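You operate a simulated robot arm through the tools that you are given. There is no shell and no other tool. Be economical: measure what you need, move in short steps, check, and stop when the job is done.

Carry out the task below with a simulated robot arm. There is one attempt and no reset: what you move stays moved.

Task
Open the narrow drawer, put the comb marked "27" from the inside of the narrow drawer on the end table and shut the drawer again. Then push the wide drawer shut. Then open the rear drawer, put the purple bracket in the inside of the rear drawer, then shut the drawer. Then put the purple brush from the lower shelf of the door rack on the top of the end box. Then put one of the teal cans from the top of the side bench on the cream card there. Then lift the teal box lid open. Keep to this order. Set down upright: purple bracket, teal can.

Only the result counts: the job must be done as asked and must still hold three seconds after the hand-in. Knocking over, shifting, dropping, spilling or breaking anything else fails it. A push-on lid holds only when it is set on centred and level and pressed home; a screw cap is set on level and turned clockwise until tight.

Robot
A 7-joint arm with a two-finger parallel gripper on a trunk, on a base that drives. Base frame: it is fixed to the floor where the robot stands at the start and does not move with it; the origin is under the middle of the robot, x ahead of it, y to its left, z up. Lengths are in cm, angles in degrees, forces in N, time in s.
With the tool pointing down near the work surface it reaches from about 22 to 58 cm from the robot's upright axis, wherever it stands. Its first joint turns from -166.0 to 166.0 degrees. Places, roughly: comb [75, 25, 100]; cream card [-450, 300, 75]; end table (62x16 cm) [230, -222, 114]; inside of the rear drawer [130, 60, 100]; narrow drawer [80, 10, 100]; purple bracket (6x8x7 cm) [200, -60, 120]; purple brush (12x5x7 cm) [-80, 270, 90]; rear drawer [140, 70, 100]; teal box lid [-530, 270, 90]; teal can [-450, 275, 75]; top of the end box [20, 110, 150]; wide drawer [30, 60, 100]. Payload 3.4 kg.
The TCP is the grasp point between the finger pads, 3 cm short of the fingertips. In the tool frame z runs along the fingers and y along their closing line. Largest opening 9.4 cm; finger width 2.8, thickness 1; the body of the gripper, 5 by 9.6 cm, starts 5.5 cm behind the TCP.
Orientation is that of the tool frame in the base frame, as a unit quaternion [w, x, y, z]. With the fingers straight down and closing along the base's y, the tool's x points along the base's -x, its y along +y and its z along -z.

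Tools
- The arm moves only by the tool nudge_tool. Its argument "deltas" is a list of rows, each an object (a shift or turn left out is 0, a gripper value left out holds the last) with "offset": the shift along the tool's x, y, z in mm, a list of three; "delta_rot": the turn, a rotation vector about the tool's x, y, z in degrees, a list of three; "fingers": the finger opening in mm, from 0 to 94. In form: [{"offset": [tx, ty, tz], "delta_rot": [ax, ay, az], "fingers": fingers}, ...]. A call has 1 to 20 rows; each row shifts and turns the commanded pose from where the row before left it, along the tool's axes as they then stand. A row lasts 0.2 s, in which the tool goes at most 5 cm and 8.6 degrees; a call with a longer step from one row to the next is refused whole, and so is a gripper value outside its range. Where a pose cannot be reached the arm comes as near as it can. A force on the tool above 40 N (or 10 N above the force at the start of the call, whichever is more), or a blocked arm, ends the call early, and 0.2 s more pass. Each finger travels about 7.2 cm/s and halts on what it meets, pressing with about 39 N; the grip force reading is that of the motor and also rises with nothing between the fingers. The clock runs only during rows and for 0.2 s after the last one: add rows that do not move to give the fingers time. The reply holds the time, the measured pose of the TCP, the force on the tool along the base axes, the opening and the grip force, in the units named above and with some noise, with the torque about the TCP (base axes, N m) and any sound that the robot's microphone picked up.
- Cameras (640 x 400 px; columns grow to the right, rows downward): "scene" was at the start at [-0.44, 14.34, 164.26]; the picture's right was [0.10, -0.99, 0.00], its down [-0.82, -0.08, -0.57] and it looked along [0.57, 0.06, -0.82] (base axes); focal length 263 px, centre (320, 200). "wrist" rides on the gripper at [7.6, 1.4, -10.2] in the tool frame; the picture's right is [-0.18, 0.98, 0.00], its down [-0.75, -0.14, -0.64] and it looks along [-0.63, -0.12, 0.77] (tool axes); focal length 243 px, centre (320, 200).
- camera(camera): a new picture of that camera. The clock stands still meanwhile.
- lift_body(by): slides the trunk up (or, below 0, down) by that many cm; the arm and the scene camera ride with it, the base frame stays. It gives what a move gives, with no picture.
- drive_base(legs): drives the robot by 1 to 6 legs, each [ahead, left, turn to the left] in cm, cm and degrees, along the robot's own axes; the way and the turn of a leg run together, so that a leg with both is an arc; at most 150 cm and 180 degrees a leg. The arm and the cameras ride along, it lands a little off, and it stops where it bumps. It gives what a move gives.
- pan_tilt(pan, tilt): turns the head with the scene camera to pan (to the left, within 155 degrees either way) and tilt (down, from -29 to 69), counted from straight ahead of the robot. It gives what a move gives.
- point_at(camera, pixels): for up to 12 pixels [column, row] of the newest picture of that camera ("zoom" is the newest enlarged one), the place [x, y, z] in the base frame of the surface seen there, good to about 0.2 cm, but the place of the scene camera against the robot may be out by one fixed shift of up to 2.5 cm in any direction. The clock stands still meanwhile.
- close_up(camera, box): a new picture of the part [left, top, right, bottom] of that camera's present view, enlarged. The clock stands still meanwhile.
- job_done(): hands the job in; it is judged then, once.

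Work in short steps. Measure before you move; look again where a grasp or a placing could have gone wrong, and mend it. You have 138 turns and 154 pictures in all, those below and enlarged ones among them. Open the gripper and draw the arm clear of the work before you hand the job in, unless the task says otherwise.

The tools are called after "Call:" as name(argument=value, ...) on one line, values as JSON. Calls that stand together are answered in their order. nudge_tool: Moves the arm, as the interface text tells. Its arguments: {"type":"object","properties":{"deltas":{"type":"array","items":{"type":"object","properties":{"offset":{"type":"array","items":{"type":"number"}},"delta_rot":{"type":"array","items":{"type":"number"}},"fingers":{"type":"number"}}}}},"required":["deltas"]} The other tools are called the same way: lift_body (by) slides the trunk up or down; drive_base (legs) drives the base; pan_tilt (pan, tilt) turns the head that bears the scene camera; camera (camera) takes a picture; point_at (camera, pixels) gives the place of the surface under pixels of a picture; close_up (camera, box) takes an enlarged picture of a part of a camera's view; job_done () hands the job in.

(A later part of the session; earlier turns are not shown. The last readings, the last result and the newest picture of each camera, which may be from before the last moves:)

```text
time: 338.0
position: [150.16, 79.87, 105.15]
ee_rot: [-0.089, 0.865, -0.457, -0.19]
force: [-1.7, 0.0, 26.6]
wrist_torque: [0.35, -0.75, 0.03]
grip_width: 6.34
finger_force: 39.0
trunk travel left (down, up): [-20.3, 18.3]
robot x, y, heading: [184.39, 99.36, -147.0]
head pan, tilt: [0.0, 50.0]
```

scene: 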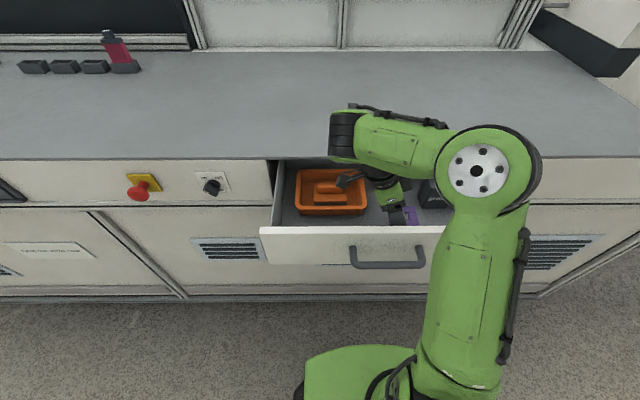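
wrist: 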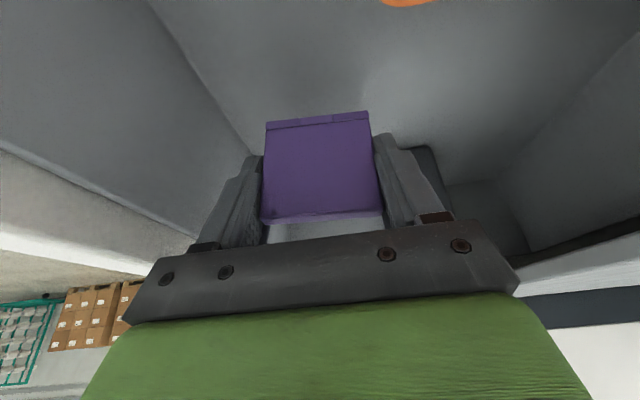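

Contact (27 N). I ease off, open, and raise the trunk.

Call:
nudge_tool(deltas=[{"offset": [-0.6, 0, -1.5]}, {"fingers": 66}, {"fingers": 72}, {"fingers": 78}, {"fingers": 78}])

Call:
lift_body(by=18.3)

Call:
camera(camera="wrist")

Call:
camera(camera="scene")

```text
time: 339.2
position: [150.01, 79.75, 105.24]
ee_rot: [-0.091, 0.865, -0.456, -0.189]
force: [-0.1, 0.3, 0.7]
wrist_torque: [0.01, -0.01, -0.01]
grip_width: 7.79
finger_force: 0.1
trunk travel left (down, up): [-20.3, 18.3]
robot x, y, heading: [183.94, 99.29, -146.8]
head pan, tilt: [0.0, 50.0]
```

```text
time: 341.2
position: [149.96, 79.68, 123.38]
ee_rot: [-0.091, 0.865, -0.456, -0.19]
force: [0.4, 0.4, 0.0]
wrist_torque: [0.02, 0.01, -0.05]
grip_width: 7.78
finger_force: 0.0
trunk travel left (down, up): [-38.6, 0.0]
robot x, y, heading: [184.0, 99.8, -146.9]
head pan, tilt: [0.0, 50.0]
```

```text
59 pictures are left
```

wrist: 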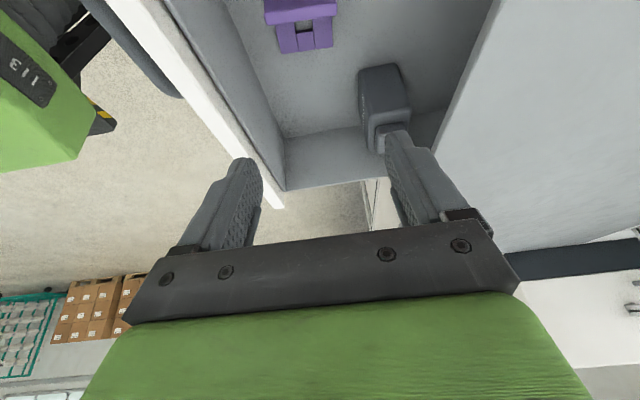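

```text
58 pictures are left
```

scene: 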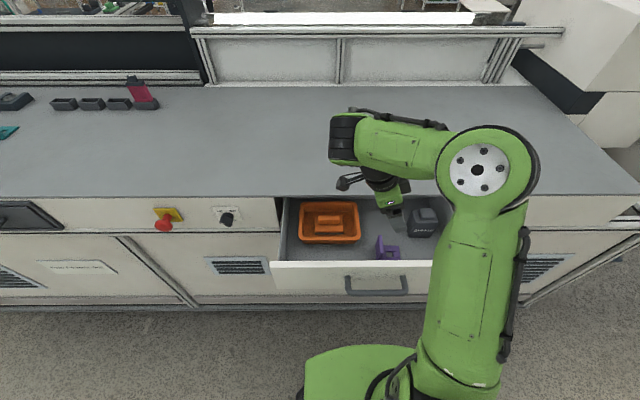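

The bracket stands upright in the drawer. I back off, undo the yaw, close the fingers and lower to handle height.

Call:
drive_base(legs=[[-45, 0, 0]])

Call:
nudge_tool(deltas=[{"delta_rot": [-3.33, 0, -7.48], "fingers": 0}, {"delta_rot": [-3.33, 0, -7.48]}, {"delta_rot": [-3.33, 0, -7.48]}, {"delta_rot": [-3.33, 0, -7.48]}, {"delta_rot": [-3.33, 0, -7.48]}, {"delta_rot": [-3.33, 0, -7.48]}, {"delta_rot": [-3.33, 0, -7.48]}, {"delta_rot": [-3.33, 0, -7.48]}, {"delta_rot": [-3.33, 0, -7.48]}, {"delta_rot": [-3.33, 0, -7.48]}, {"delta_rot": [-3.33, 0, -7.48]}])

Call:
lift_body(by=-16)

```text
time: 344.0
position: [187.55, 104.31, 123.28]
ee_rot: [-0.09, 0.865, -0.456, -0.189]
force: [-0.6, 0.5, -0.1]
wrist_torque: [-0.05, 0.02, 0.01]
grip_width: 7.8
finger_force: 0.1
trunk travel left (down, up): [-38.6, 0.0]
robot x, y, heading: [221.93, 124.39, -146.7]
head pan, tilt: [0.0, 50.0]
```

```text
time: 346.4
position: [187.51, 104.38, 123.43]
ee_rot: [0.064, 0.932, 0.292, -0.207]
force: [1.2, 0.7, -0.1]
wrist_torque: [-0.02, -0.03, 0.0]
grip_width: 0.0
finger_force: 33.1
trunk travel left (down, up): [-38.6, 0.0]
robot x, y, heading: [221.21, 123.85, -147.2]
head pan, tilt: [0.0, 50.0]
```

```text
time: 348.2
position: [187.65, 104.41, 107.35]
ee_rot: [0.062, 0.932, 0.29, -0.206]
force: [0.0, 0.9, -0.1]
wrist_torque: [-0.03, -0.04, 0.01]
grip_width: 0.0
finger_force: 32.7
trunk travel left (down, up): [-22.6, 16.0]
robot x, y, heading: [221.98, 124.33, -147.1]
head pan, tilt: [0.0, 50.0]
```

Call:
drive_base(legs=[[0, 4.3, 0.7], [28, 0, 0], [16, 0, 0]])

Call:
camera(camera="scene")

```text
time: 351.6
position: [153.84, 75.69, 107.34]
ee_rot: [0.064, 0.93, 0.297, -0.206]
force: [-0.2, -0.7, 0.2]
wrist_torque: [0.02, -0.04, 0.01]
grip_width: 0.0
finger_force: 33.0
trunk travel left (down, up): [-22.6, 16.0]
robot x, y, heading: [188.21, 96.11, -146.1]
head pan, tilt: [0.0, 50.0]
```

```text
57 pictures are left
```

scene: 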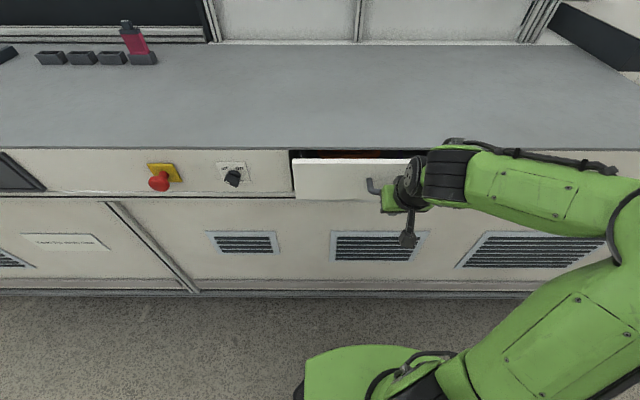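

The drawer is closing; I push on until it stops.

Call:
drive_base(legs=[[4, 0, 0], [2, 0, 0], [5, 0, 0]])

Call:
close_up(camera="scene", box=[260, 110, 460, 230])

```text
time: 352.9
position: [150.46, 73.44, 106.95]
ee_rot: [0.057, 0.933, 0.3, -0.191]
force: [10.4, 5.8, -5.4]
wrist_torque: [-0.09, -0.01, -0.15]
grip_width: 0.0
finger_force: 32.9
trunk travel left (down, up): [-22.6, 16.0]
robot x, y, heading: [183.76, 93.3, -145.8]
head pan, tilt: [0.0, 50.0]
stopped in leg 2: the force on the tool passed its limit at 81 N (the readings are from after the stop); the commanded pose is now the measured one
```

```text
3.20 times, centred on (360, 170) of scene
```

zoom: 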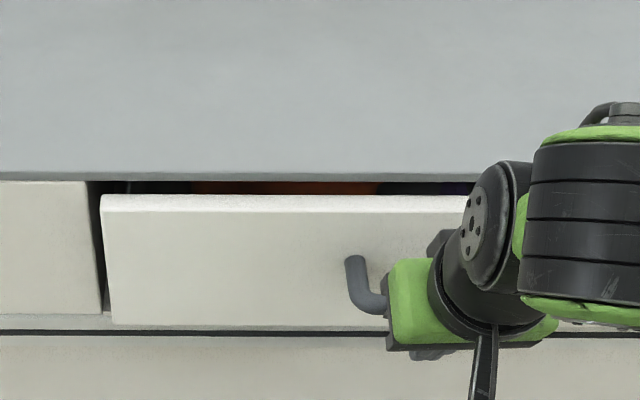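

The drawer stopped hard at exactly its initial closed position (bar d≈164.5). I back off, raise, and straighten the tool; I also swing the tool right and back to bring the elbow in.

Call:
drive_base(legs=[[-36, 0, 0]])

Call:
lift_body(by=16)

Call:
nudge_tool(deltas=[{"delta_rot": [0, 8, 0]}, {"delta_rot": [0, 8, 0]}, {"delta_rot": [0, 6.5, 0]}, {"delta_rot": [8.5, 0, 0]}, {"delta_rot": [8.5, 0, 0]}, {"delta_rot": [8.5, 0, 0]}, {"delta_rot": [8.5, 0, 0]}, {"delta_rot": [8.5, 0, 0]}, {"delta_rot": [8.5, 0, 0]}, {"delta_rot": [8.5, 0, 0]}, {"delta_rot": [8.5, 0, 0]}, {"delta_rot": [8.5, 0, 0]}])

Call:
camera(camera="scene")

```text
time: 355.3
position: [180.27, 93.4, 107.08]
ee_rot: [0.06, 0.931, 0.303, -0.194]
force: [0.1, 0.4, 0.4]
wrist_torque: [0.0, 0.03, -0.02]
grip_width: 0.01
finger_force: 32.9
trunk travel left (down, up): [-22.6, 16.0]
robot x, y, heading: [214.11, 113.97, -145.5]
head pan, tilt: [0.0, 50.0]
```

```text
time: 357.1
position: [180.28, 93.33, 122.95]
ee_rot: [0.06, 0.931, 0.303, -0.193]
force: [-0.6, 1.0, 0.4]
wrist_torque: [0.01, 0.02, -0.01]
grip_width: 0.0
finger_force: 33.1
trunk travel left (down, up): [-38.6, 0.0]
robot x, y, heading: [213.3, 113.37, -145.6]
head pan, tilt: [0.0, 50.0]
```

```text
time: 359.7
position: [178.53, 116.72, 125.63]
ee_rot: [-0.524, 0.793, 0.255, -0.178]
force: [0.3, -0.4, 0.1]
wrist_torque: [-0.01, 0.04, 0.02]
grip_width: 0.0
finger_force: 33.2
out of reach, approached as far as the arm can: row 7, 8, 9, 10, 11, 12
trunk travel left (down, up): [-38.6, 0.0]
robot x, y, heading: [212.89, 113.42, -145.6]
head pan, tilt: [0.0, 50.0]
```

```text
55 pictures are left
```

scene: 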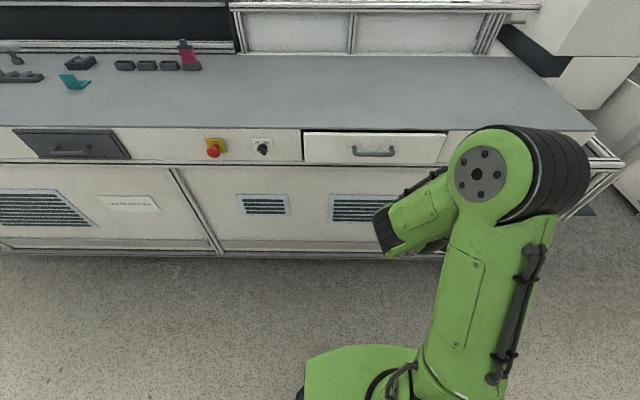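

The drawer looks shut. I undo the swing.

Call:
nudge_tool(deltas=[{"delta_rot": [-8.5, 0, 0]}, {"delta_rot": [-8.5, 0, 0]}, {"delta_rot": [-8.5, 0, 0]}, {"delta_rot": [-8.5, 0, 0]}, {"delta_rot": [-8.5, 0, 0]}, {"delta_rot": [-8.5, 0, 0]}, {"delta_rot": [-8.5, 0, 0]}])

Call:
drive_base(legs=[[-5, 0, 0], [0, 0, -90], [0, 0, -90.8]])

Call:
camera(camera="scene")

```text
time: 361.3
position: [178.43, 116.88, 125.69]
ee_rot: [-0.059, 0.949, 0.31, -0.028]
force: [-0.8, 0.7, -0.9]
wrist_torque: [-0.03, 0.01, 0.01]
grip_width: 0.0
finger_force: 33.2
trunk travel left (down, up): [-38.6, 0.0]
robot x, y, heading: [213.38, 113.76, -145.6]
head pan, tilt: [0.0, 50.0]
```

```text
time: 369.9
position: [252.57, 112.49, 125.64]
ee_rot: [0.028, -0.299, 0.952, -0.06]
force: [0.2, -0.2, 0.0]
wrist_torque: [0.0, 0.01, 0.0]
grip_width: 0.01
finger_force: 33.2
trunk travel left (down, up): [-38.6, 0.0]
robot x, y, heading: [217.39, 116.32, 33.2]
head pan, tilt: [0.0, 50.0]
```

```text
54 pictures are left
```

scene: 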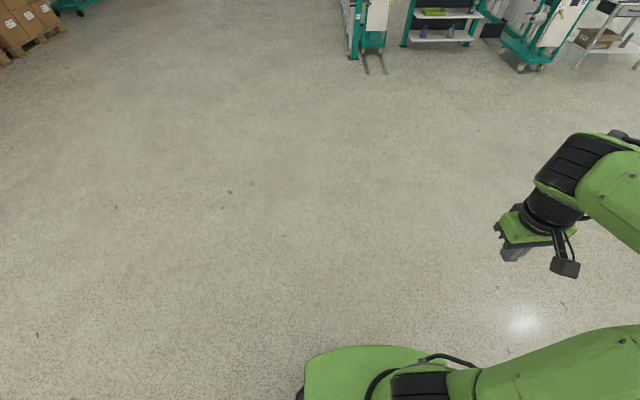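

I straighten the tool, recentre it in front of the robot, and drive left to the gap.

Call:
nudge_tool(deltas=[{"delta_rot": [-7.5, 1, 0]}, {"offset": [-30, 30, 0]}, {"offset": [-30, 30, 0]}, {"offset": [-30, 35, 0]}, {"offset": [-10, 40, 0]}, {"offset": [0, 40, 0]}, {"offset": [0, 40, -20]}])

Call:
drive_base(legs=[[0, 98, 0], [0, 98, 0]])

Call:
camera(camera="scene")

```text
time: 371.5
position: [248.43, 135.88, 127.68]
ee_rot: [0.0, -0.3, 0.954, -0.002]
force: [-0.6, -0.2, 0.3]
wrist_torque: [-0.03, -0.04, 0.0]
grip_width: 0.0
finger_force: 33.5
trunk travel left (down, up): [-38.6, 0.0]
robot x, y, heading: [217.33, 116.4, 33.1]
head pan, tilt: [0.0, 50.0]
```

```text
time: 381.3
position: [142.0, 300.76, 127.69]
ee_rot: [-0.001, -0.296, 0.955, -0.001]
force: [-0.1, 0.0, -0.1]
wrist_torque: [0.02, 0.0, 0.0]
grip_width: 0.0
finger_force: 33.5
trunk travel left (down, up): [-38.6, 0.0]
robot x, y, heading: [111.07, 281.2, 32.7]
head pan, tilt: [0.0, 50.0]
```

```text
53 pictures are left
```

scene: 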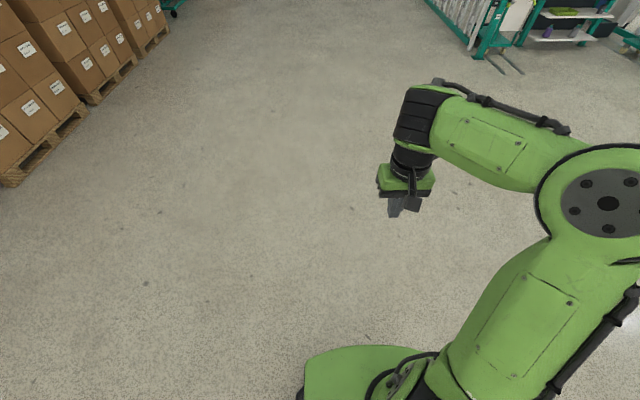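

I drive back through the gap and left to stand in front of the rack, then look.

Call:
drive_base(legs=[[0, 0, 1.3], [-100, 0, 0], [-145, 0, 0], [0, 92, 0]])

Call:
pan_tilt(pan=0, tilt=40)

Call:
camera(camera="scene")

```text
time: 398.1
position: [-112.48, 238.63, 127.72]
ee_rot: [-0.001, -0.306, 0.952, -0.001]
force: [-0.8, 0.6, -0.4]
wrist_torque: [0.02, -0.06, -0.01]
grip_width: 0.0
finger_force: 32.8
trunk travel left (down, up): [-38.6, 0.0]
robot x, y, heading: [-143.23, 218.72, 33.8]
head pan, tilt: [0.0, 50.0]
```

```text
time: 398.9
position: [-112.7, 238.51, 127.72]
ee_rot: [-0.001, -0.306, 0.952, -0.002]
force: [-0.2, -0.5, -0.3]
wrist_torque: [-0.02, -0.04, 0.02]
grip_width: 0.0
finger_force: 33.1
trunk travel left (down, up): [-38.6, 0.0]
robot x, y, heading: [-143.08, 218.79, 34.0]
head pan, tilt: [0.0, 40.0]
```

```text
52 pictures are left
```

scene: 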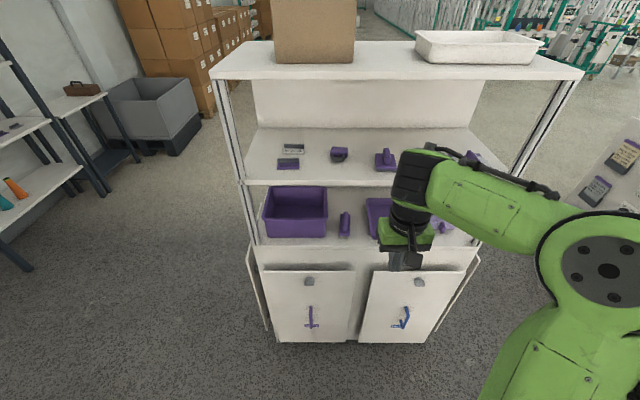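

Call:
close_up(camera="scene", box=[240, 120, 500, 270])

Call:
point_at(camera="scene", pixels=[[344, 215], [344, 230], [335, 235], [355, 235], [322, 225], [375, 215], [443, 225], [350, 240], [345, 180], [300, 270]])

```text
2.46 times, centred on (370, 195) of scene
```

zoom: 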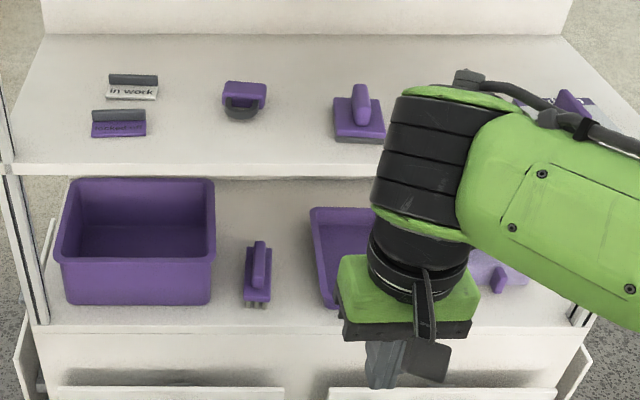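

```text
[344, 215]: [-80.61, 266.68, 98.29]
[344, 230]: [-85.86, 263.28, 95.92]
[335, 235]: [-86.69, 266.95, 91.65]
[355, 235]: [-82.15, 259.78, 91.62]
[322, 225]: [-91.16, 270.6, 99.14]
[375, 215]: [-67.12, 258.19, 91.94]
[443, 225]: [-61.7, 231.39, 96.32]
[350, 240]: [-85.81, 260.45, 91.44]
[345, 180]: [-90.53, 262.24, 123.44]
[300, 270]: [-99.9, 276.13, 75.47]
```

The brush is the small ribbed item at (344,222), lying along the depth, centred s≈-267, d 75–86, base top z≈96.5, ridge top ≈99; the upper shelf edge is at d≈72, z≈121. I tilt the tool 45° forward, lower the trunk and approach.

Call:
nudge_tool(deltas=[{"delta_rot": [0, -8, 0], "fingers": 75}, {"delta_rot": [0, -8, 0]}, {"delta_rot": [0, -8, 0]}, {"delta_rot": [0, -8, 0]}, {"delta_rot": [0, -8, 0]}, {"delta_rot": [0, -5, 0]}])

Call:
lift_body(by=-23)

Call:
drive_base(legs=[[0, 5.8, 0], [29, 0, 0]])

Call:
camera(camera="wrist")

Call:
camera(camera="scene")

```text
time: 400.3
position: [-112.64, 238.58, 127.79]
ee_rot: [0.365, -0.282, 0.88, 0.116]
force: [-0.8, -0.6, 0.3]
wrist_torque: [-0.02, 0.01, 0.03]
grip_width: 7.46
finger_force: 0.1
trunk travel left (down, up): [-38.6, 0.0]
robot x, y, heading: [-143.46, 218.99, 34.0]
head pan, tilt: [0.0, 40.0]
```

```text
time: 402.7
position: [-112.6, 238.56, 104.7]
ee_rot: [0.364, -0.282, 0.88, 0.116]
force: [0.6, 0.0, 0.5]
wrist_torque: [0.0, 0.04, 0.01]
grip_width: 7.52
finger_force: 0.0
trunk travel left (down, up): [-15.6, 23.0]
robot x, y, heading: [-143.36, 218.81, 33.7]
head pan, tilt: [0.0, 40.0]
```

```text
time: 405.3
position: [-91.42, 259.87, 104.77]
ee_rot: [0.362, -0.282, 0.881, 0.115]
force: [0.2, 1.0, -0.1]
wrist_torque: [-0.02, 0.02, -0.02]
grip_width: 7.49
finger_force: 0.1
trunk travel left (down, up): [-15.6, 23.0]
robot x, y, heading: [-122.22, 239.92, 34.0]
head pan, tilt: [0.0, 40.0]
```

```text
50 pictures are left
```

wrist: 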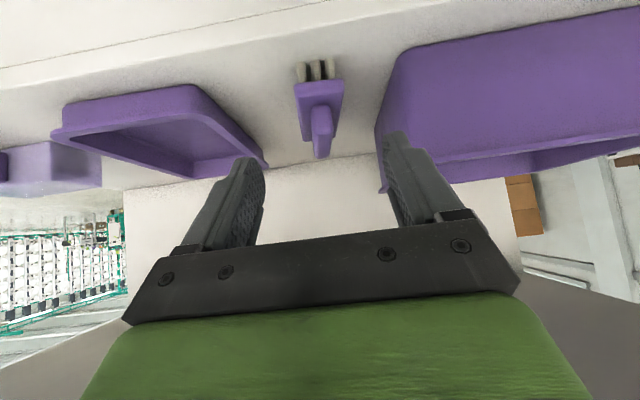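

```text
49 pictures are left
```

scene: 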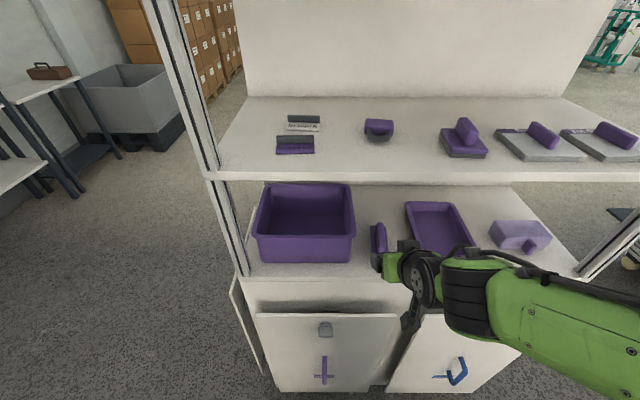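

Call:
point_at(camera="wrist", pixels=[[318, 85], [300, 95], [340, 90], [320, 112], [320, 150], [316, 70], [385, 140], [378, 120], [230, 150], [265, 160], [320, 55], [330, 130]])

Call:
close_up(camera="wrist", box=[220, 40, 420, 200])

```text
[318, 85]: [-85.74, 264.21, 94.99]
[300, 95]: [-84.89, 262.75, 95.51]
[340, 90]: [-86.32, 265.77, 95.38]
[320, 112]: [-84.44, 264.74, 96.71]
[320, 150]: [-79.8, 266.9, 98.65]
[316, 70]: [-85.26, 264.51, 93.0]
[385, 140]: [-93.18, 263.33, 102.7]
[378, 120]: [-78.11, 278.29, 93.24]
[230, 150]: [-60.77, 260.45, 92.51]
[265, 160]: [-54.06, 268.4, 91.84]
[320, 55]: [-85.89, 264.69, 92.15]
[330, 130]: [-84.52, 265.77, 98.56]
```

```text
2.50 times, centred on (320, 120) of wrist
```

zoom: 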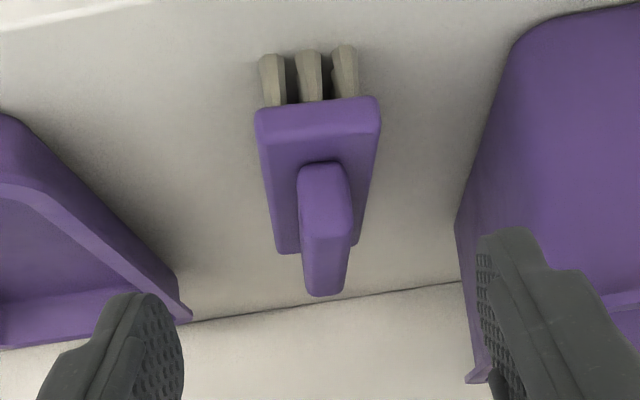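

Brush: base s -269.4…-265.6, front at d 74.7, ridge top z 98.6. I advance mostly along the tool axis to put the fingers astride it.

Call:
nudge_tool(deltas=[{"offset": [-5, 4, 30], "fingers": 62}, {"offset": [-5, 0, 34]}, {"offset": [-5, 0, 34]}, {"offset": [-5, 0, 30]}])

Call:
camera(camera="wrist")

Call:
camera(camera="scene")

```text
time: 406.3
position: [-83.16, 266.33, 97.07]
ee_rot: [0.363, -0.283, 0.88, 0.116]
force: [-0.2, -0.4, 0.4]
wrist_torque: [0.0, -0.02, 0.0]
grip_width: 6.19
finger_force: 0.0
trunk travel left (down, up): [-15.6, 23.0]
robot x, y, heading: [-122.64, 239.94, 33.9]
head pan, tilt: [0.0, 40.0]
```

```text
47 pictures are left
```

wrist: 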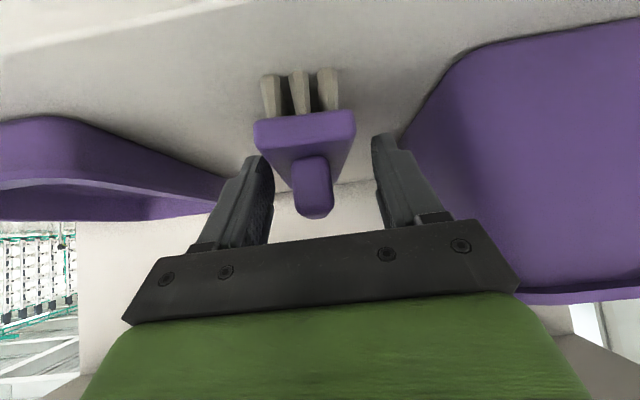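

```text
46 pictures are left
```

scene: 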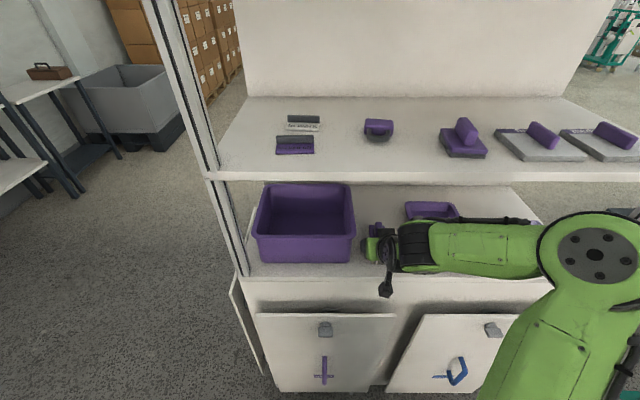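

I lower 9 mm, centre 4 mm to the right, and close on the base block.

Call:
nudge_tool(deltas=[{"offset": [6, -4, 6]}, {"fingers": 45}, {"fingers": 0}, {"fingers": 0}, {"fingers": 0}, {"fingers": 0}])

Call:
nudge_tool(deltas=[{"offset": [-7, 0, -7]}, {"offset": [-14, 0, -14]}, {"offset": [-14, 0, -14]}, {"offset": [10, 0, -25]}, {"offset": [15, 0, -25]}])

Call:
camera(camera="wrist")

```text
time: 407.7
position: [-82.94, 265.9, 96.32]
ee_rot: [0.364, -0.283, 0.88, 0.115]
force: [0.4, -0.7, 0.3]
wrist_torque: [-0.04, 0.03, 0.01]
grip_width: 4.86
finger_force: 39.3
trunk travel left (down, up): [-15.6, 23.0]
robot x, y, heading: [-121.9, 239.54, 34.1]
head pan, tilt: [0.0, 40.0]
```

```text
time: 408.9
position: [-87.32, 262.69, 103.25]
ee_rot: [0.364, -0.283, 0.88, 0.116]
force: [-0.6, -0.7, -0.5]
wrist_torque: [0.01, 0.03, 0.01]
grip_width: 4.84
finger_force: 38.5
trunk travel left (down, up): [-15.6, 23.0]
robot x, y, heading: [-122.47, 240.1, 33.6]
head pan, tilt: [0.0, 40.0]
```

```text
45 pictures are left
```

wrist: 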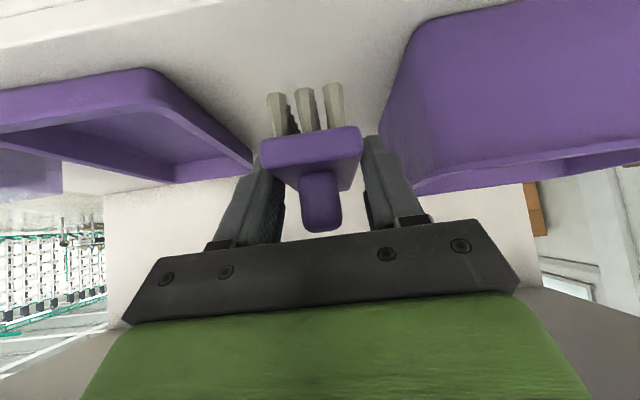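

Brush held. I back away, raise the trunk, go right and turn to face the end box's left side from the gap.

Call:
drive_base(legs=[[-34, 0, 0], [0, -90, 0], [0, 0, -90], [0, 74, 0]])

Call:
lift_body(by=23)

Call:
pan_tilt(pan=0, tilt=30)

Call:
camera(camera="scene")

```text
time: 422.9
position: [-15.79, 152.72, 103.09]
ee_rot: [0.338, 0.428, 0.819, -0.178]
force: [0.5, 0.0, -1.4]
wrist_torque: [0.05, 0.01, -0.01]
grip_width: 4.84
finger_force: 38.7
trunk travel left (down, up): [-15.6, 23.0]
robot x, y, heading: [-38.09, 187.9, -56.6]
head pan, tilt: [0.0, 40.0]
```

```text
time: 425.3
position: [-15.82, 152.68, 126.17]
ee_rot: [0.338, 0.428, 0.819, -0.177]
force: [0.0, 0.1, -1.5]
wrist_torque: [0.06, 0.02, 0.0]
grip_width: 4.85
finger_force: 38.8
trunk travel left (down, up): [-38.6, 0.0]
robot x, y, heading: [-38.29, 187.9, -56.8]
head pan, tilt: [0.0, 40.0]
```

```text
time: 426.0
position: [-15.94, 152.8, 126.12]
ee_rot: [0.339, 0.429, 0.819, -0.178]
force: [-0.6, 0.4, -2.4]
wrist_torque: [0.05, 0.0, -0.02]
grip_width: 4.87
finger_force: 38.9
trunk travel left (down, up): [-38.6, 0.0]
robot x, y, heading: [-38.39, 187.77, -57.0]
head pan, tilt: [0.0, 30.0]
```

```text
44 pictures are left
```

scene: 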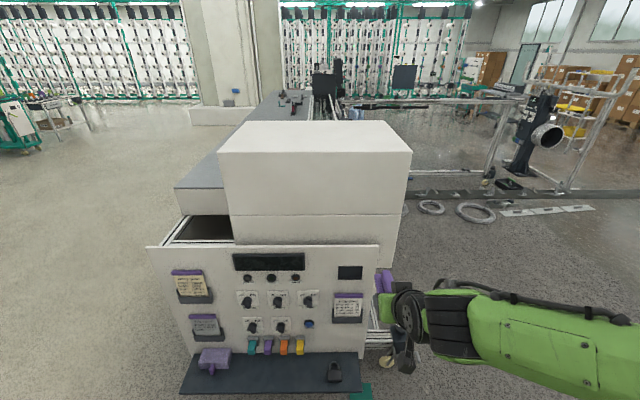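

Call:
point_at(camera="scene", pixels=[[225, 152], [408, 154], [250, 124], [390, 123], [315, 150], [315, 160], [315, 250], [160, 250], [370, 250], [190, 388], [350, 385], [270, 370]])

```text
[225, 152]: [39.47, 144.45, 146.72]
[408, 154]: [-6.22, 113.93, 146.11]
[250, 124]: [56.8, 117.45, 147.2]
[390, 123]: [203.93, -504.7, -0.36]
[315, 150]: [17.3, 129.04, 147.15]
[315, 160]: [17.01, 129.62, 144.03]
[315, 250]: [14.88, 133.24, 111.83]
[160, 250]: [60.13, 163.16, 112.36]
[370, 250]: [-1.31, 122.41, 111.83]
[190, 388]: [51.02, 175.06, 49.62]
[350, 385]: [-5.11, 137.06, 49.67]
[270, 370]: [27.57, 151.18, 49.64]
```

Box top: z≈147.7, left edge s≈-98.5, d 60–115. I raise the tool 28 cm here, in front of the box.

Call:
nudge_tool(deltas=[{"offset": [-32, 0, -32]}, {"offset": [-32, 0, -32]}, {"offset": [-32, 0, -32]}, {"offset": [-32, 0, -32]}, {"offset": [-32, 0, -32]}, {"offset": [-32, 0, -32]}, {"offset": [-20, 0, -20]}])

```text
time: 427.6
position: [-15.56, 152.63, 156.14]
ee_rot: [0.337, 0.428, 0.819, -0.178]
force: [0.6, 0.4, -1.0]
wrist_torque: [0.05, 0.04, -0.02]
grip_width: 4.86
finger_force: 39.0
trunk travel left (down, up): [-38.6, 0.0]
robot x, y, heading: [-38.02, 188.28, -56.8]
head pan, tilt: [0.0, 30.0]
```

Raised to z 156. I drive ahead 31 cm and extend the arm over the box top.

Call:
drive_base(legs=[[31, 0, 0]])

Call:
nudge_tool(deltas=[{"offset": [-25, 0, 25]}, {"offset": [-25, 0, 25]}, {"offset": [-25, 0, 25]}, {"offset": [-25, 0, 25]}])

Call:
camera(camera="wrist")

Call:
camera(camera="scene")

```text
time: 429.7
position: [0.88, 127.12, 156.07]
ee_rot: [0.338, 0.428, 0.819, -0.177]
force: [1.1, 0.0, -1.5]
wrist_torque: [0.05, 0.04, 0.02]
grip_width: 4.83
finger_force: 38.9
trunk travel left (down, up): [-38.6, 0.0]
robot x, y, heading: [-21.77, 162.42, -57.0]
head pan, tilt: [0.0, 30.0]
```

```text
time: 430.7
position: [8.94, 115.92, 154.99]
ee_rot: [0.336, 0.429, 0.82, -0.176]
force: [0.6, 0.8, -1.5]
wrist_torque: [0.08, 0.01, -0.01]
grip_width: 4.86
finger_force: 38.9
out of reach, approached as far as the arm can: row 4
trunk travel left (down, up): [-38.6, 0.0]
robot x, y, heading: [-21.79, 162.42, -56.9]
head pan, tilt: [0.0, 30.0]
```

```text
43 pictures are left
```

wrist: 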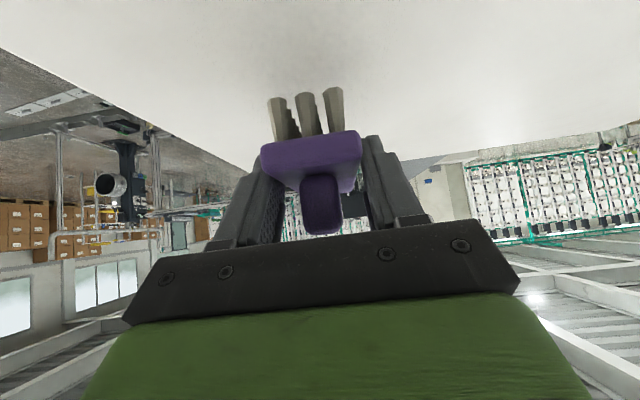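

```text
42 pictures are left
```

scene: 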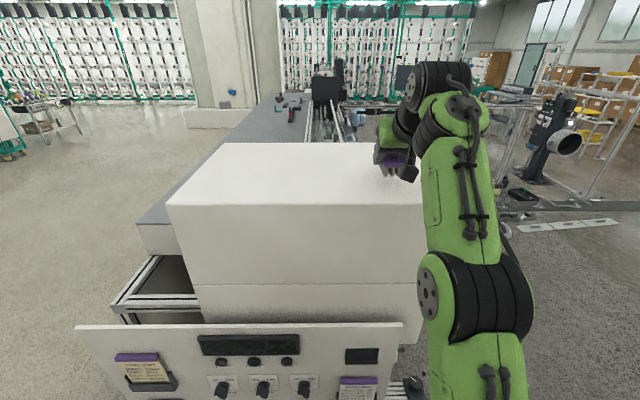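

Over the box (d 71.5, s -91.6). I lower until contact.

Call:
nudge_tool(deltas=[{"offset": [9, 0, 9]}, {"offset": [9, 0, 9]}, {"offset": [2, 0, 2]}, {"offset": [2, 0, 2]}, {"offset": [2, 0, 2]}])

Call:
point_at(camera="wrist", pixels=[[200, 60], [300, 40], [420, 60], [310, 95]])

```text
time: 431.9
position: [8.73, 116.17, 151.78]
ee_rot: [0.338, 0.429, 0.818, -0.178]
force: [0.3, 0.1, -1.7]
wrist_torque: [0.04, -0.02, 0.03]
grip_width: 4.86
finger_force: 38.5
trunk travel left (down, up): [-38.6, 0.0]
robot x, y, heading: [-21.82, 162.35, -56.8]
head pan, tilt: [0.0, 30.0]
```

```text
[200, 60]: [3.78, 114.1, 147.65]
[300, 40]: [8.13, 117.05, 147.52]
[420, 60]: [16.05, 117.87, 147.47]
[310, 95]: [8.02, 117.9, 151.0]
```

Call:
nudge_tool(deltas=[{"offset": [1, 0, 1]}, {"offset": [1, 0, 1]}, {"offset": [1, 0, 1]}])

Call:
close_up(camera="wrist", box=[220, 60, 420, 260])

```text
time: 432.7
position: [8.81, 116.15, 151.73]
ee_rot: [0.341, 0.428, 0.818, -0.179]
force: [1.7, -3.8, 13.4]
wrist_torque: [0.15, 0.14, 0.02]
grip_width: 4.84
finger_force: 39.0
trunk travel left (down, up): [-38.6, 0.0]
robot x, y, heading: [-21.25, 162.53, -56.9]
head pan, tilt: [0.0, 30.0]
```

```text
2.00 times, centred on (320, 160) of wrist
```

zoom: 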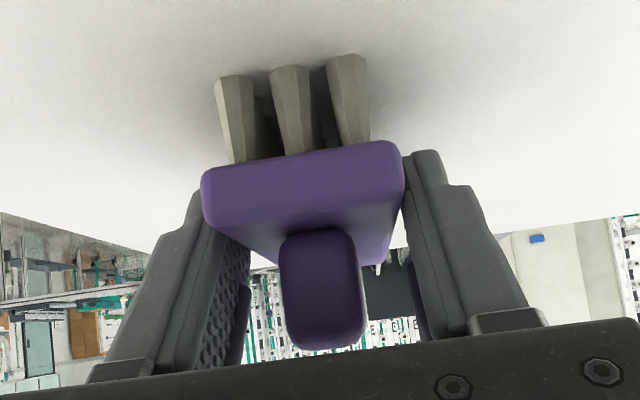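

Contact. I release and withdraw upward along the tool axis.

Call:
nudge_tool(deltas=[{"offset": [-0.5, 0, -0.5], "fingers": 55}, {"fingers": 62}, {"fingers": 70}, {"offset": [-8, 0, -8]}, {"offset": [-15, 0, -15]}, {"offset": [0, 0, -30]}, {"offset": [20, 0, -30]}, {"offset": [25, 0, -25]}, {"offset": [25, 0, -25]}])

Call:
camera(camera="scene")

```text
time: 434.7
position: [1.19, 127.3, 157.78]
ee_rot: [0.339, 0.427, 0.819, -0.177]
force: [-0.7, 0.1, -0.6]
wrist_torque: [-0.02, 0.01, 0.02]
grip_width: 7.02
finger_force: 0.0
trunk travel left (down, up): [-38.6, 0.0]
robot x, y, heading: [-21.51, 162.6, -57.3]
head pan, tilt: [0.0, 30.0]
```

```text
40 pictures are left
```

scene: 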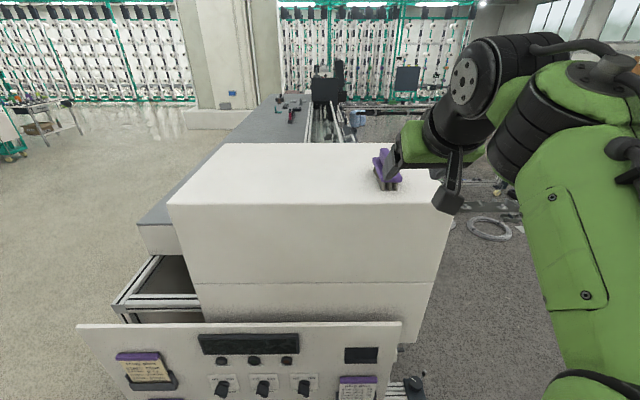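

The brush stands on the end box. I back off, turn toward the side bench and drive part of the way; then look.

Call:
drive_base(legs=[[-30, 0, 0], [0, -80, 0], [0, 0, -142], [145, 0, 0]])

Call:
pan_tilt(pan=0, tilt=25)

Call:
camera(camera="scene")

```text
time: 453.2
position: [-279.65, 207.39, 157.52]
ee_rot: [-0.06, 0.913, -0.143, -0.377]
force: [-0.3, 1.1, 0.4]
wrist_torque: [0.02, -0.03, 0.01]
grip_width: 7.02
finger_force: 0.0
trunk travel left (down, up): [-38.6, 0.0]
robot x, y, heading: [-239.52, 192.92, 160.4]
head pan, tilt: [0.0, 30.0]
```

```text
time: 453.8
position: [-279.58, 207.36, 157.47]
ee_rot: [-0.06, 0.913, -0.143, -0.378]
force: [0.4, -0.2, -1.0]
wrist_torque: [0.03, -0.01, 0.02]
grip_width: 6.99
finger_force: 0.0
trunk travel left (down, up): [-38.6, 0.0]
robot x, y, heading: [-239.9, 192.77, 160.6]
head pan, tilt: [0.0, 25.0]
```

```text
39 pictures are left
```

scene: 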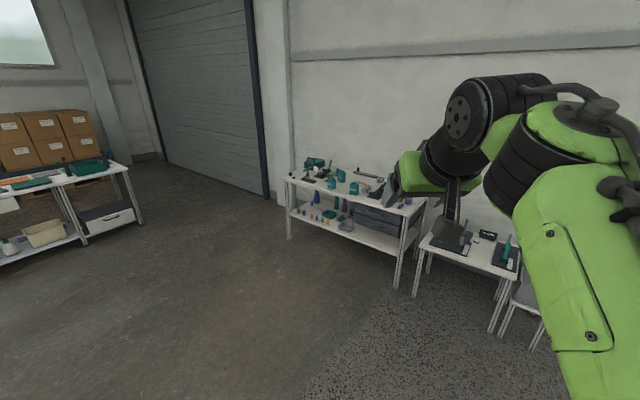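

Call:
point_at(camera="scene", pixels=[[395, 288], [415, 296], [490, 330], [510, 270], [488, 235], [422, 240], [288, 238], [315, 163], [355, 190], [320, 180], [410, 200], [285, 175]])

Call:
close_up(camera="scene", box=[270, 140, 540, 310])

```text
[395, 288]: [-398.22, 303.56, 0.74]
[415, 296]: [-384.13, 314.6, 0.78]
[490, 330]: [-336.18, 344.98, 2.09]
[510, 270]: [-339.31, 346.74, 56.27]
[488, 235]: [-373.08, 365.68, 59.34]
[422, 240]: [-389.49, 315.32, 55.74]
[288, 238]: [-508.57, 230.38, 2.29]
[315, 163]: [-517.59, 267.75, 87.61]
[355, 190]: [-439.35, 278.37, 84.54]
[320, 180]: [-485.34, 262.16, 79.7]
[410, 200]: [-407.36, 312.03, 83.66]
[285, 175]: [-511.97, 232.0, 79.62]
```

```text
2.35 times, centred on (405, 225) of scene
```

zoom: 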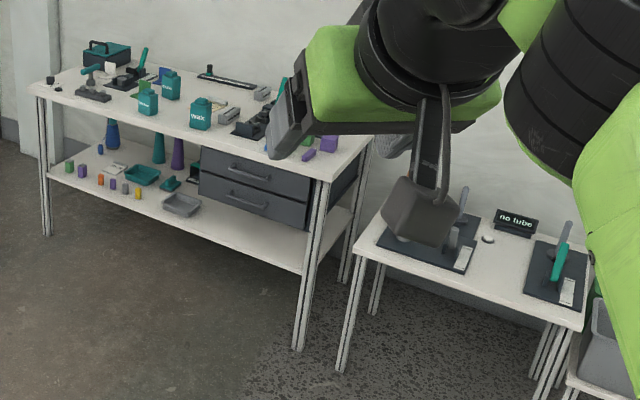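

The side bench runs along (0.83,0.56), front facing (0.56,-0.83), top z≈80, with teal "wax" cans and the teal box at the back left. I straighten/lower the tool and drive in front of it.

Call:
nudge_tool(deltas=[{"offset": [32, 0, 32]}, {"offset": [32, 0, 32]}, {"offset": [32, 0, 32]}, {"offset": [32, 0, 32]}, {"offset": [32, 0, 32]}, {"offset": [32, 0, 32]}, {"offset": [25, 0, 25]}, {"delta_rot": [0, 8, 0]}, {"delta_rot": [0, 8, 0]}, {"delta_rot": [0, 8, 0]}, {"delta_rot": [0, 8, 0]}, {"delta_rot": [0, 8, 0]}, {"delta_rot": [0, 4.6, 0]}])

Call:
drive_base(legs=[[77, 19, 0], [77, 19, 0], [0, 0, -36.7]])

Call:
pan_tilt(pan=15, tilt=40)

Call:
camera(camera="scene")

```text
time: 456.6
position: [-279.6, 207.25, 126.9]
ee_rot: [-0.001, 0.988, -0.155, -0.002]
force: [0.5, -0.2, 0.4]
wrist_torque: [0.01, -0.01, 0.0]
grip_width: 6.99
finger_force: 0.0
trunk travel left (down, up): [-38.6, 0.0]
robot x, y, heading: [-239.69, 192.92, 160.4]
head pan, tilt: [0.0, 25.0]
```

```text
time: 466.5
position: [-422.02, 243.83, 126.74]
ee_rot: [-0.002, 0.89, -0.455, -0.002]
force: [-0.2, 0.0, 0.0]
wrist_torque: [0.02, 0.03, -0.01]
grip_width: 7.0
finger_force: 0.1
trunk travel left (down, up): [-38.6, 0.0]
robot x, y, heading: [-398.39, 208.55, 124.1]
head pan, tilt: [0.0, 25.0]
```

```text
time: 467.3
position: [-422.04, 243.94, 126.87]
ee_rot: [-0.001, 0.89, -0.456, -0.003]
force: [0.5, 0.5, 0.6]
wrist_torque: [-0.03, 0.01, -0.01]
grip_width: 7.0
finger_force: 0.1
trunk travel left (down, up): [-38.6, 0.0]
robot x, y, heading: [-398.19, 208.71, 124.1]
head pan, tilt: [15.0, 40.0]
```

```text
37 pictures are left
```

scene: 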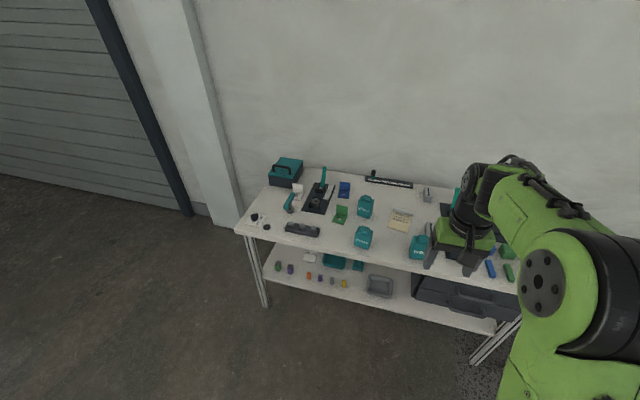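

Call:
close_up(camera="scene", box=[230, 150, 470, 290])

Call:
point_at(camera="scene", pixels=[[363, 245], [418, 258], [365, 213], [400, 219], [390, 222], [408, 216], [362, 229], [280, 180], [286, 162], [298, 170], [270, 173], [340, 250]])

```text
2.67 times, centred on (350, 220) of scene
```

zoom: 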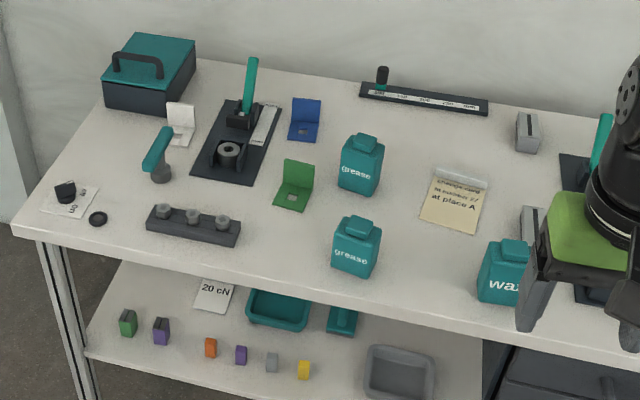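

```text
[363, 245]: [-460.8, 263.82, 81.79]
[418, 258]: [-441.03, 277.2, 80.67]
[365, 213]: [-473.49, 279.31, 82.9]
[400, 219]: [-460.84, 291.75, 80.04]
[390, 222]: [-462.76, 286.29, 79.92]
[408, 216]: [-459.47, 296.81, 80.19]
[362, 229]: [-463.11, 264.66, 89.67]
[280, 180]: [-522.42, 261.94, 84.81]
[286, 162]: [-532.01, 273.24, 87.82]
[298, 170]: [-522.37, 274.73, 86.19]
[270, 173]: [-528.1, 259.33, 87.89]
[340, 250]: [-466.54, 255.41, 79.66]
```

I'll use the front "grease" can (≈[-460.5,265.5], teal) and the cream card (≈[-459,293]). I drive up to the bench, lower partly and put the tool near the can.

Call:
drive_base(legs=[[46.5, 3, 0]])

Call:
lift_body(by=-22)

Call:
nudge_tool(deltas=[{"offset": [25, 40, 0], "fingers": 90}, {"offset": [25, 40, 0]}, {"offset": [25, 40, 0]}, {"offset": [15, 40, 0]}])

Call:
camera(camera="wrist")

```text
time: 470.1
position: [-450.91, 281.54, 126.87]
ee_rot: [-0.004, 0.889, -0.458, -0.002]
force: [-0.2, 0.8, 0.3]
wrist_torque: [0.0, 0.03, 0.03]
grip_width: 7.01
finger_force: 0.1
trunk travel left (down, up): [-38.6, 0.0]
robot x, y, heading: [-427.27, 245.88, 123.9]
head pan, tilt: [15.0, 40.0]
```

```text
time: 472.4
position: [-450.72, 281.56, 104.9]
ee_rot: [-0.002, 0.889, -0.458, -0.002]
force: [-0.4, -0.4, -1.0]
wrist_torque: [0.02, 0.0, 0.03]
grip_width: 7.02
finger_force: 0.2
trunk travel left (down, up): [-16.6, 22.0]
robot x, y, heading: [-427.52, 246.02, 123.7]
head pan, tilt: [15.0, 40.0]
```

```text
time: 473.4
position: [-458.68, 265.02, 104.62]
ee_rot: [-0.002, 0.889, -0.458, -0.002]
force: [-0.1, 0.4, -0.3]
wrist_torque: [-0.04, 0.0, -0.02]
grip_width: 9.0
finger_force: 0.1
trunk travel left (down, up): [-16.6, 22.0]
robot x, y, heading: [-427.61, 246.12, 123.6]
head pan, tilt: [15.0, 40.0]
```

```text
35 pictures are left
```

wrist: 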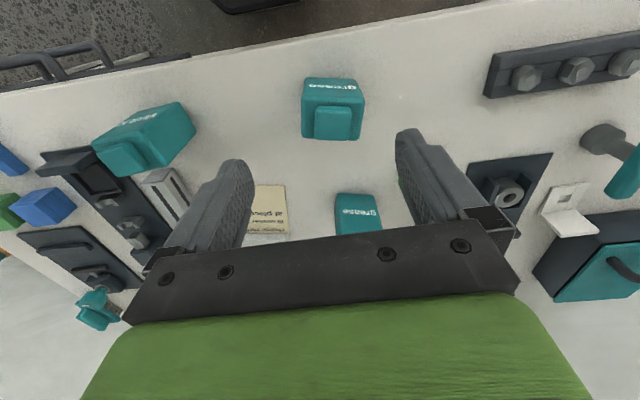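

Call:
point_at(camera="wrist", pixels=[[333, 122], [303, 90], [363, 90], [333, 82], [310, 130], [356, 132], [268, 195], [285, 190], [285, 232], [252, 232], [357, 200], [400, 95]])

Call:
close_up(camera="wrist", box=[230, 60, 430, 240])

```text
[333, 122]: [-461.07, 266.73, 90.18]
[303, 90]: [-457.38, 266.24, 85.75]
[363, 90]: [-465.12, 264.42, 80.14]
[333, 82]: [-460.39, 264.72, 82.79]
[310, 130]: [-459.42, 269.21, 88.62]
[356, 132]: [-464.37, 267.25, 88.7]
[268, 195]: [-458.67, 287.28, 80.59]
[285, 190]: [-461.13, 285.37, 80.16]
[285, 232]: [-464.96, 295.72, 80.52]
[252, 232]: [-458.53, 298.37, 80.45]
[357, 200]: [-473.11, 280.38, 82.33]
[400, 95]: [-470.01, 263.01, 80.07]
```

```text
2.22 times, centred on (330, 150) of wrist
```

zoom: 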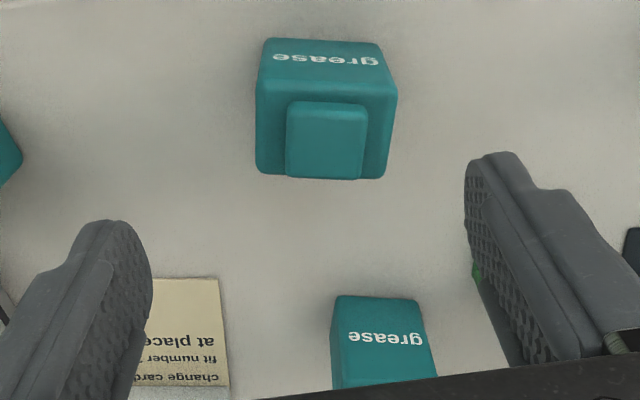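

Can centre ≈ [-461.1,266.6], shoulder z 88.7, cap 90.2, yawed ~14°. Card centre ≈ [-459.3,291.8]. I align over the can, and lower to just above it.

Call:
nudge_tool(deltas=[{"offset": [-27, 10, 0]}, {"delta_rot": [0, 0, 7]}, {"delta_rot": [0, 0, 7]}])

Call:
lift_body(by=-12)

Call:
camera(camera="wrist")

```text
time: 474.2
position: [-461.05, 266.63, 104.74]
ee_rot: [-0.002, 0.827, -0.563, -0.001]
force: [0.8, 0.8, 0.0]
wrist_torque: [-0.01, -0.04, 0.0]
grip_width: 9.03
finger_force: 0.1
trunk travel left (down, up): [-16.6, 22.0]
robot x, y, heading: [-427.27, 246.01, 123.7]
head pan, tilt: [15.0, 40.0]
```

```text
time: 475.7
position: [-461.1, 266.73, 92.66]
ee_rot: [-0.001, 0.827, -0.563, -0.002]
force: [0.7, 0.2, 0.1]
wrist_torque: [0.0, 0.01, -0.02]
grip_width: 9.0
finger_force: 0.1
trunk travel left (down, up): [-4.6, 34.0]
robot x, y, heading: [-427.44, 246.06, 123.7]
head pan, tilt: [15.0, 40.0]
```

```text
33 pictures are left
```

wrist: 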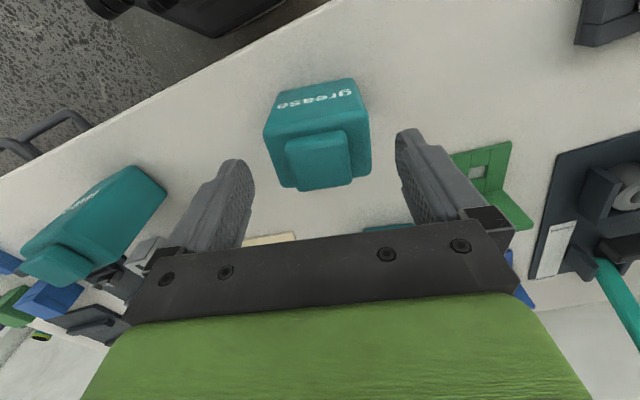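

The can is aligned within a few degrees (the camera is itself skewed). I lower 6.6 cm and close.

Call:
nudge_tool(deltas=[{"offset": [0, 0, 30]}, {"offset": [0, 0, 30]}, {"offset": [0, 0, 6]}, {"fingers": 70}, {"fingers": 55}, {"fingers": 40}, {"fingers": 20}, {"fingers": 20}])

Call:
nudge_tool(deltas=[{"offset": [0, 0, -20]}, {"offset": [0, 0, -30]}, {"offset": [0, 0, -40]}, {"offset": [0, 0, -30]}])

```text
time: 477.5
position: [-460.94, 266.74, 85.91]
ee_rot: [-0.001, 0.826, -0.563, -0.002]
force: [0.3, 1.5, -0.4]
wrist_torque: [0.03, 0.05, -0.02]
grip_width: 7.42
finger_force: 39.5
trunk travel left (down, up): [-4.6, 34.0]
robot x, y, heading: [-427.42, 246.3, 123.8]
head pan, tilt: [15.0, 40.0]
```

```text
time: 478.5
position: [-461.09, 266.73, 97.87]
ee_rot: [-0.001, 0.826, -0.563, -0.002]
force: [0.6, 0.2, -3.5]
wrist_torque: [-0.03, 0.0, 0.04]
grip_width: 7.45
finger_force: 38.9
trunk travel left (down, up): [-4.6, 34.0]
robot x, y, heading: [-427.31, 246.03, 123.5]
head pan, tilt: [15.0, 40.0]
```

Can gripped (7.4 cm wide) and lifted. I carry it over the card and look.

Call:
nudge_tool(deltas=[{"offset": [-38, -18, 0]}, {"offset": [-38, -18, 0]}, {"offset": [-38, -18, 0]}, {"offset": [-38, -18, 0]}, {"offset": [-38, -18, 0]}, {"offset": [-37, -19, 0]}])

Call:
camera(camera="wrist")

Call:
close_up(camera="scene", box=[320, 170, 560, 330])

```text
time: 479.9
position: [-458.33, 290.95, 97.36]
ee_rot: [-0.001, 0.827, -0.563, -0.001]
force: [0.1, -0.2, -3.4]
wrist_torque: [-0.04, 0.03, -0.01]
grip_width: 7.41
finger_force: 38.8
out of reach, approached as far as the arm can: row 6
trunk travel left (down, up): [-4.6, 34.0]
robot x, y, heading: [-427.44, 245.89, 123.8]
head pan, tilt: [15.0, 40.0]
```

```text
32 pictures are left
```

wrist: 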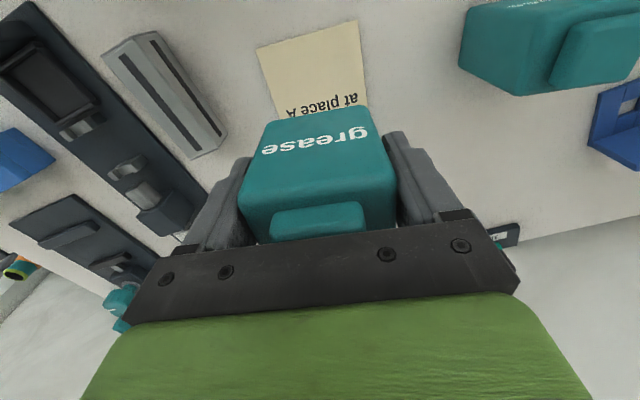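

```text
2.50 times, centred on (440, 250) of scene
```

zoom: 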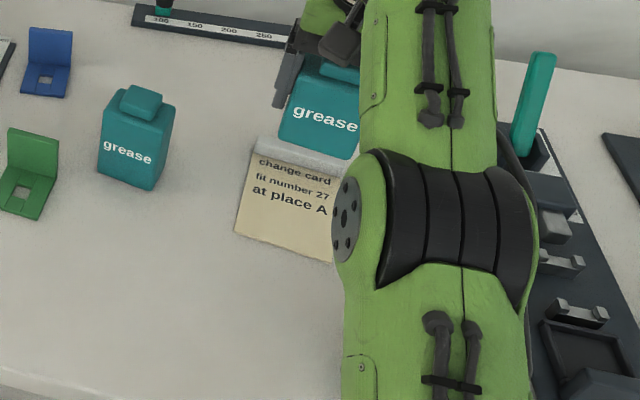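

Call:
point_at(camera="wrist", pixels=[[258, 49], [357, 22], [308, 36], [270, 105], [365, 90], [272, 118]])

Call:
point_at(camera="zoom", pixels=[[258, 145], [237, 232], [335, 260], [250, 165], [255, 135]])

```text
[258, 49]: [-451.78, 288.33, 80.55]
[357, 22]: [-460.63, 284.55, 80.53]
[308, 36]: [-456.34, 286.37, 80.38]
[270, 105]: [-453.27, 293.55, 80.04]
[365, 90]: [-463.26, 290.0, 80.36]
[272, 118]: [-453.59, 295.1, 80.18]
```

```text
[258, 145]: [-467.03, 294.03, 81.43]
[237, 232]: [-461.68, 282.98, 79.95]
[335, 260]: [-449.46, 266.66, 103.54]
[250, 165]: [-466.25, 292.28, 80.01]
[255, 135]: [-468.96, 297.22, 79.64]
```

The cream part's centre is ≈[-457.9,290.8]; the can is right over it. I lower it onto the card.

Call:
nudge_tool(deltas=[{"offset": [5, 0, 30]}, {"offset": [0, 0, 35]}, {"offset": [0, 0, 35]}, {"offset": [0, 0, 5]}, {"offset": [0, 0, 3]}, {"offset": [0, 0, 2]}, {"offset": [0, 0, 2]}])

```text
time: 481.5
position: [-458.24, 290.3, 86.35]
ee_rot: [-0.002, 0.827, -0.562, -0.003]
force: [0.8, 0.3, -0.8]
wrist_torque: [0.12, -0.07, -0.02]
grip_width: 7.4
finger_force: 38.7
trunk travel left (down, up): [-4.6, 34.0]
robot x, y, heading: [-426.94, 246.04, 124.1]
head pan, tilt: [15.0, 40.0]
```

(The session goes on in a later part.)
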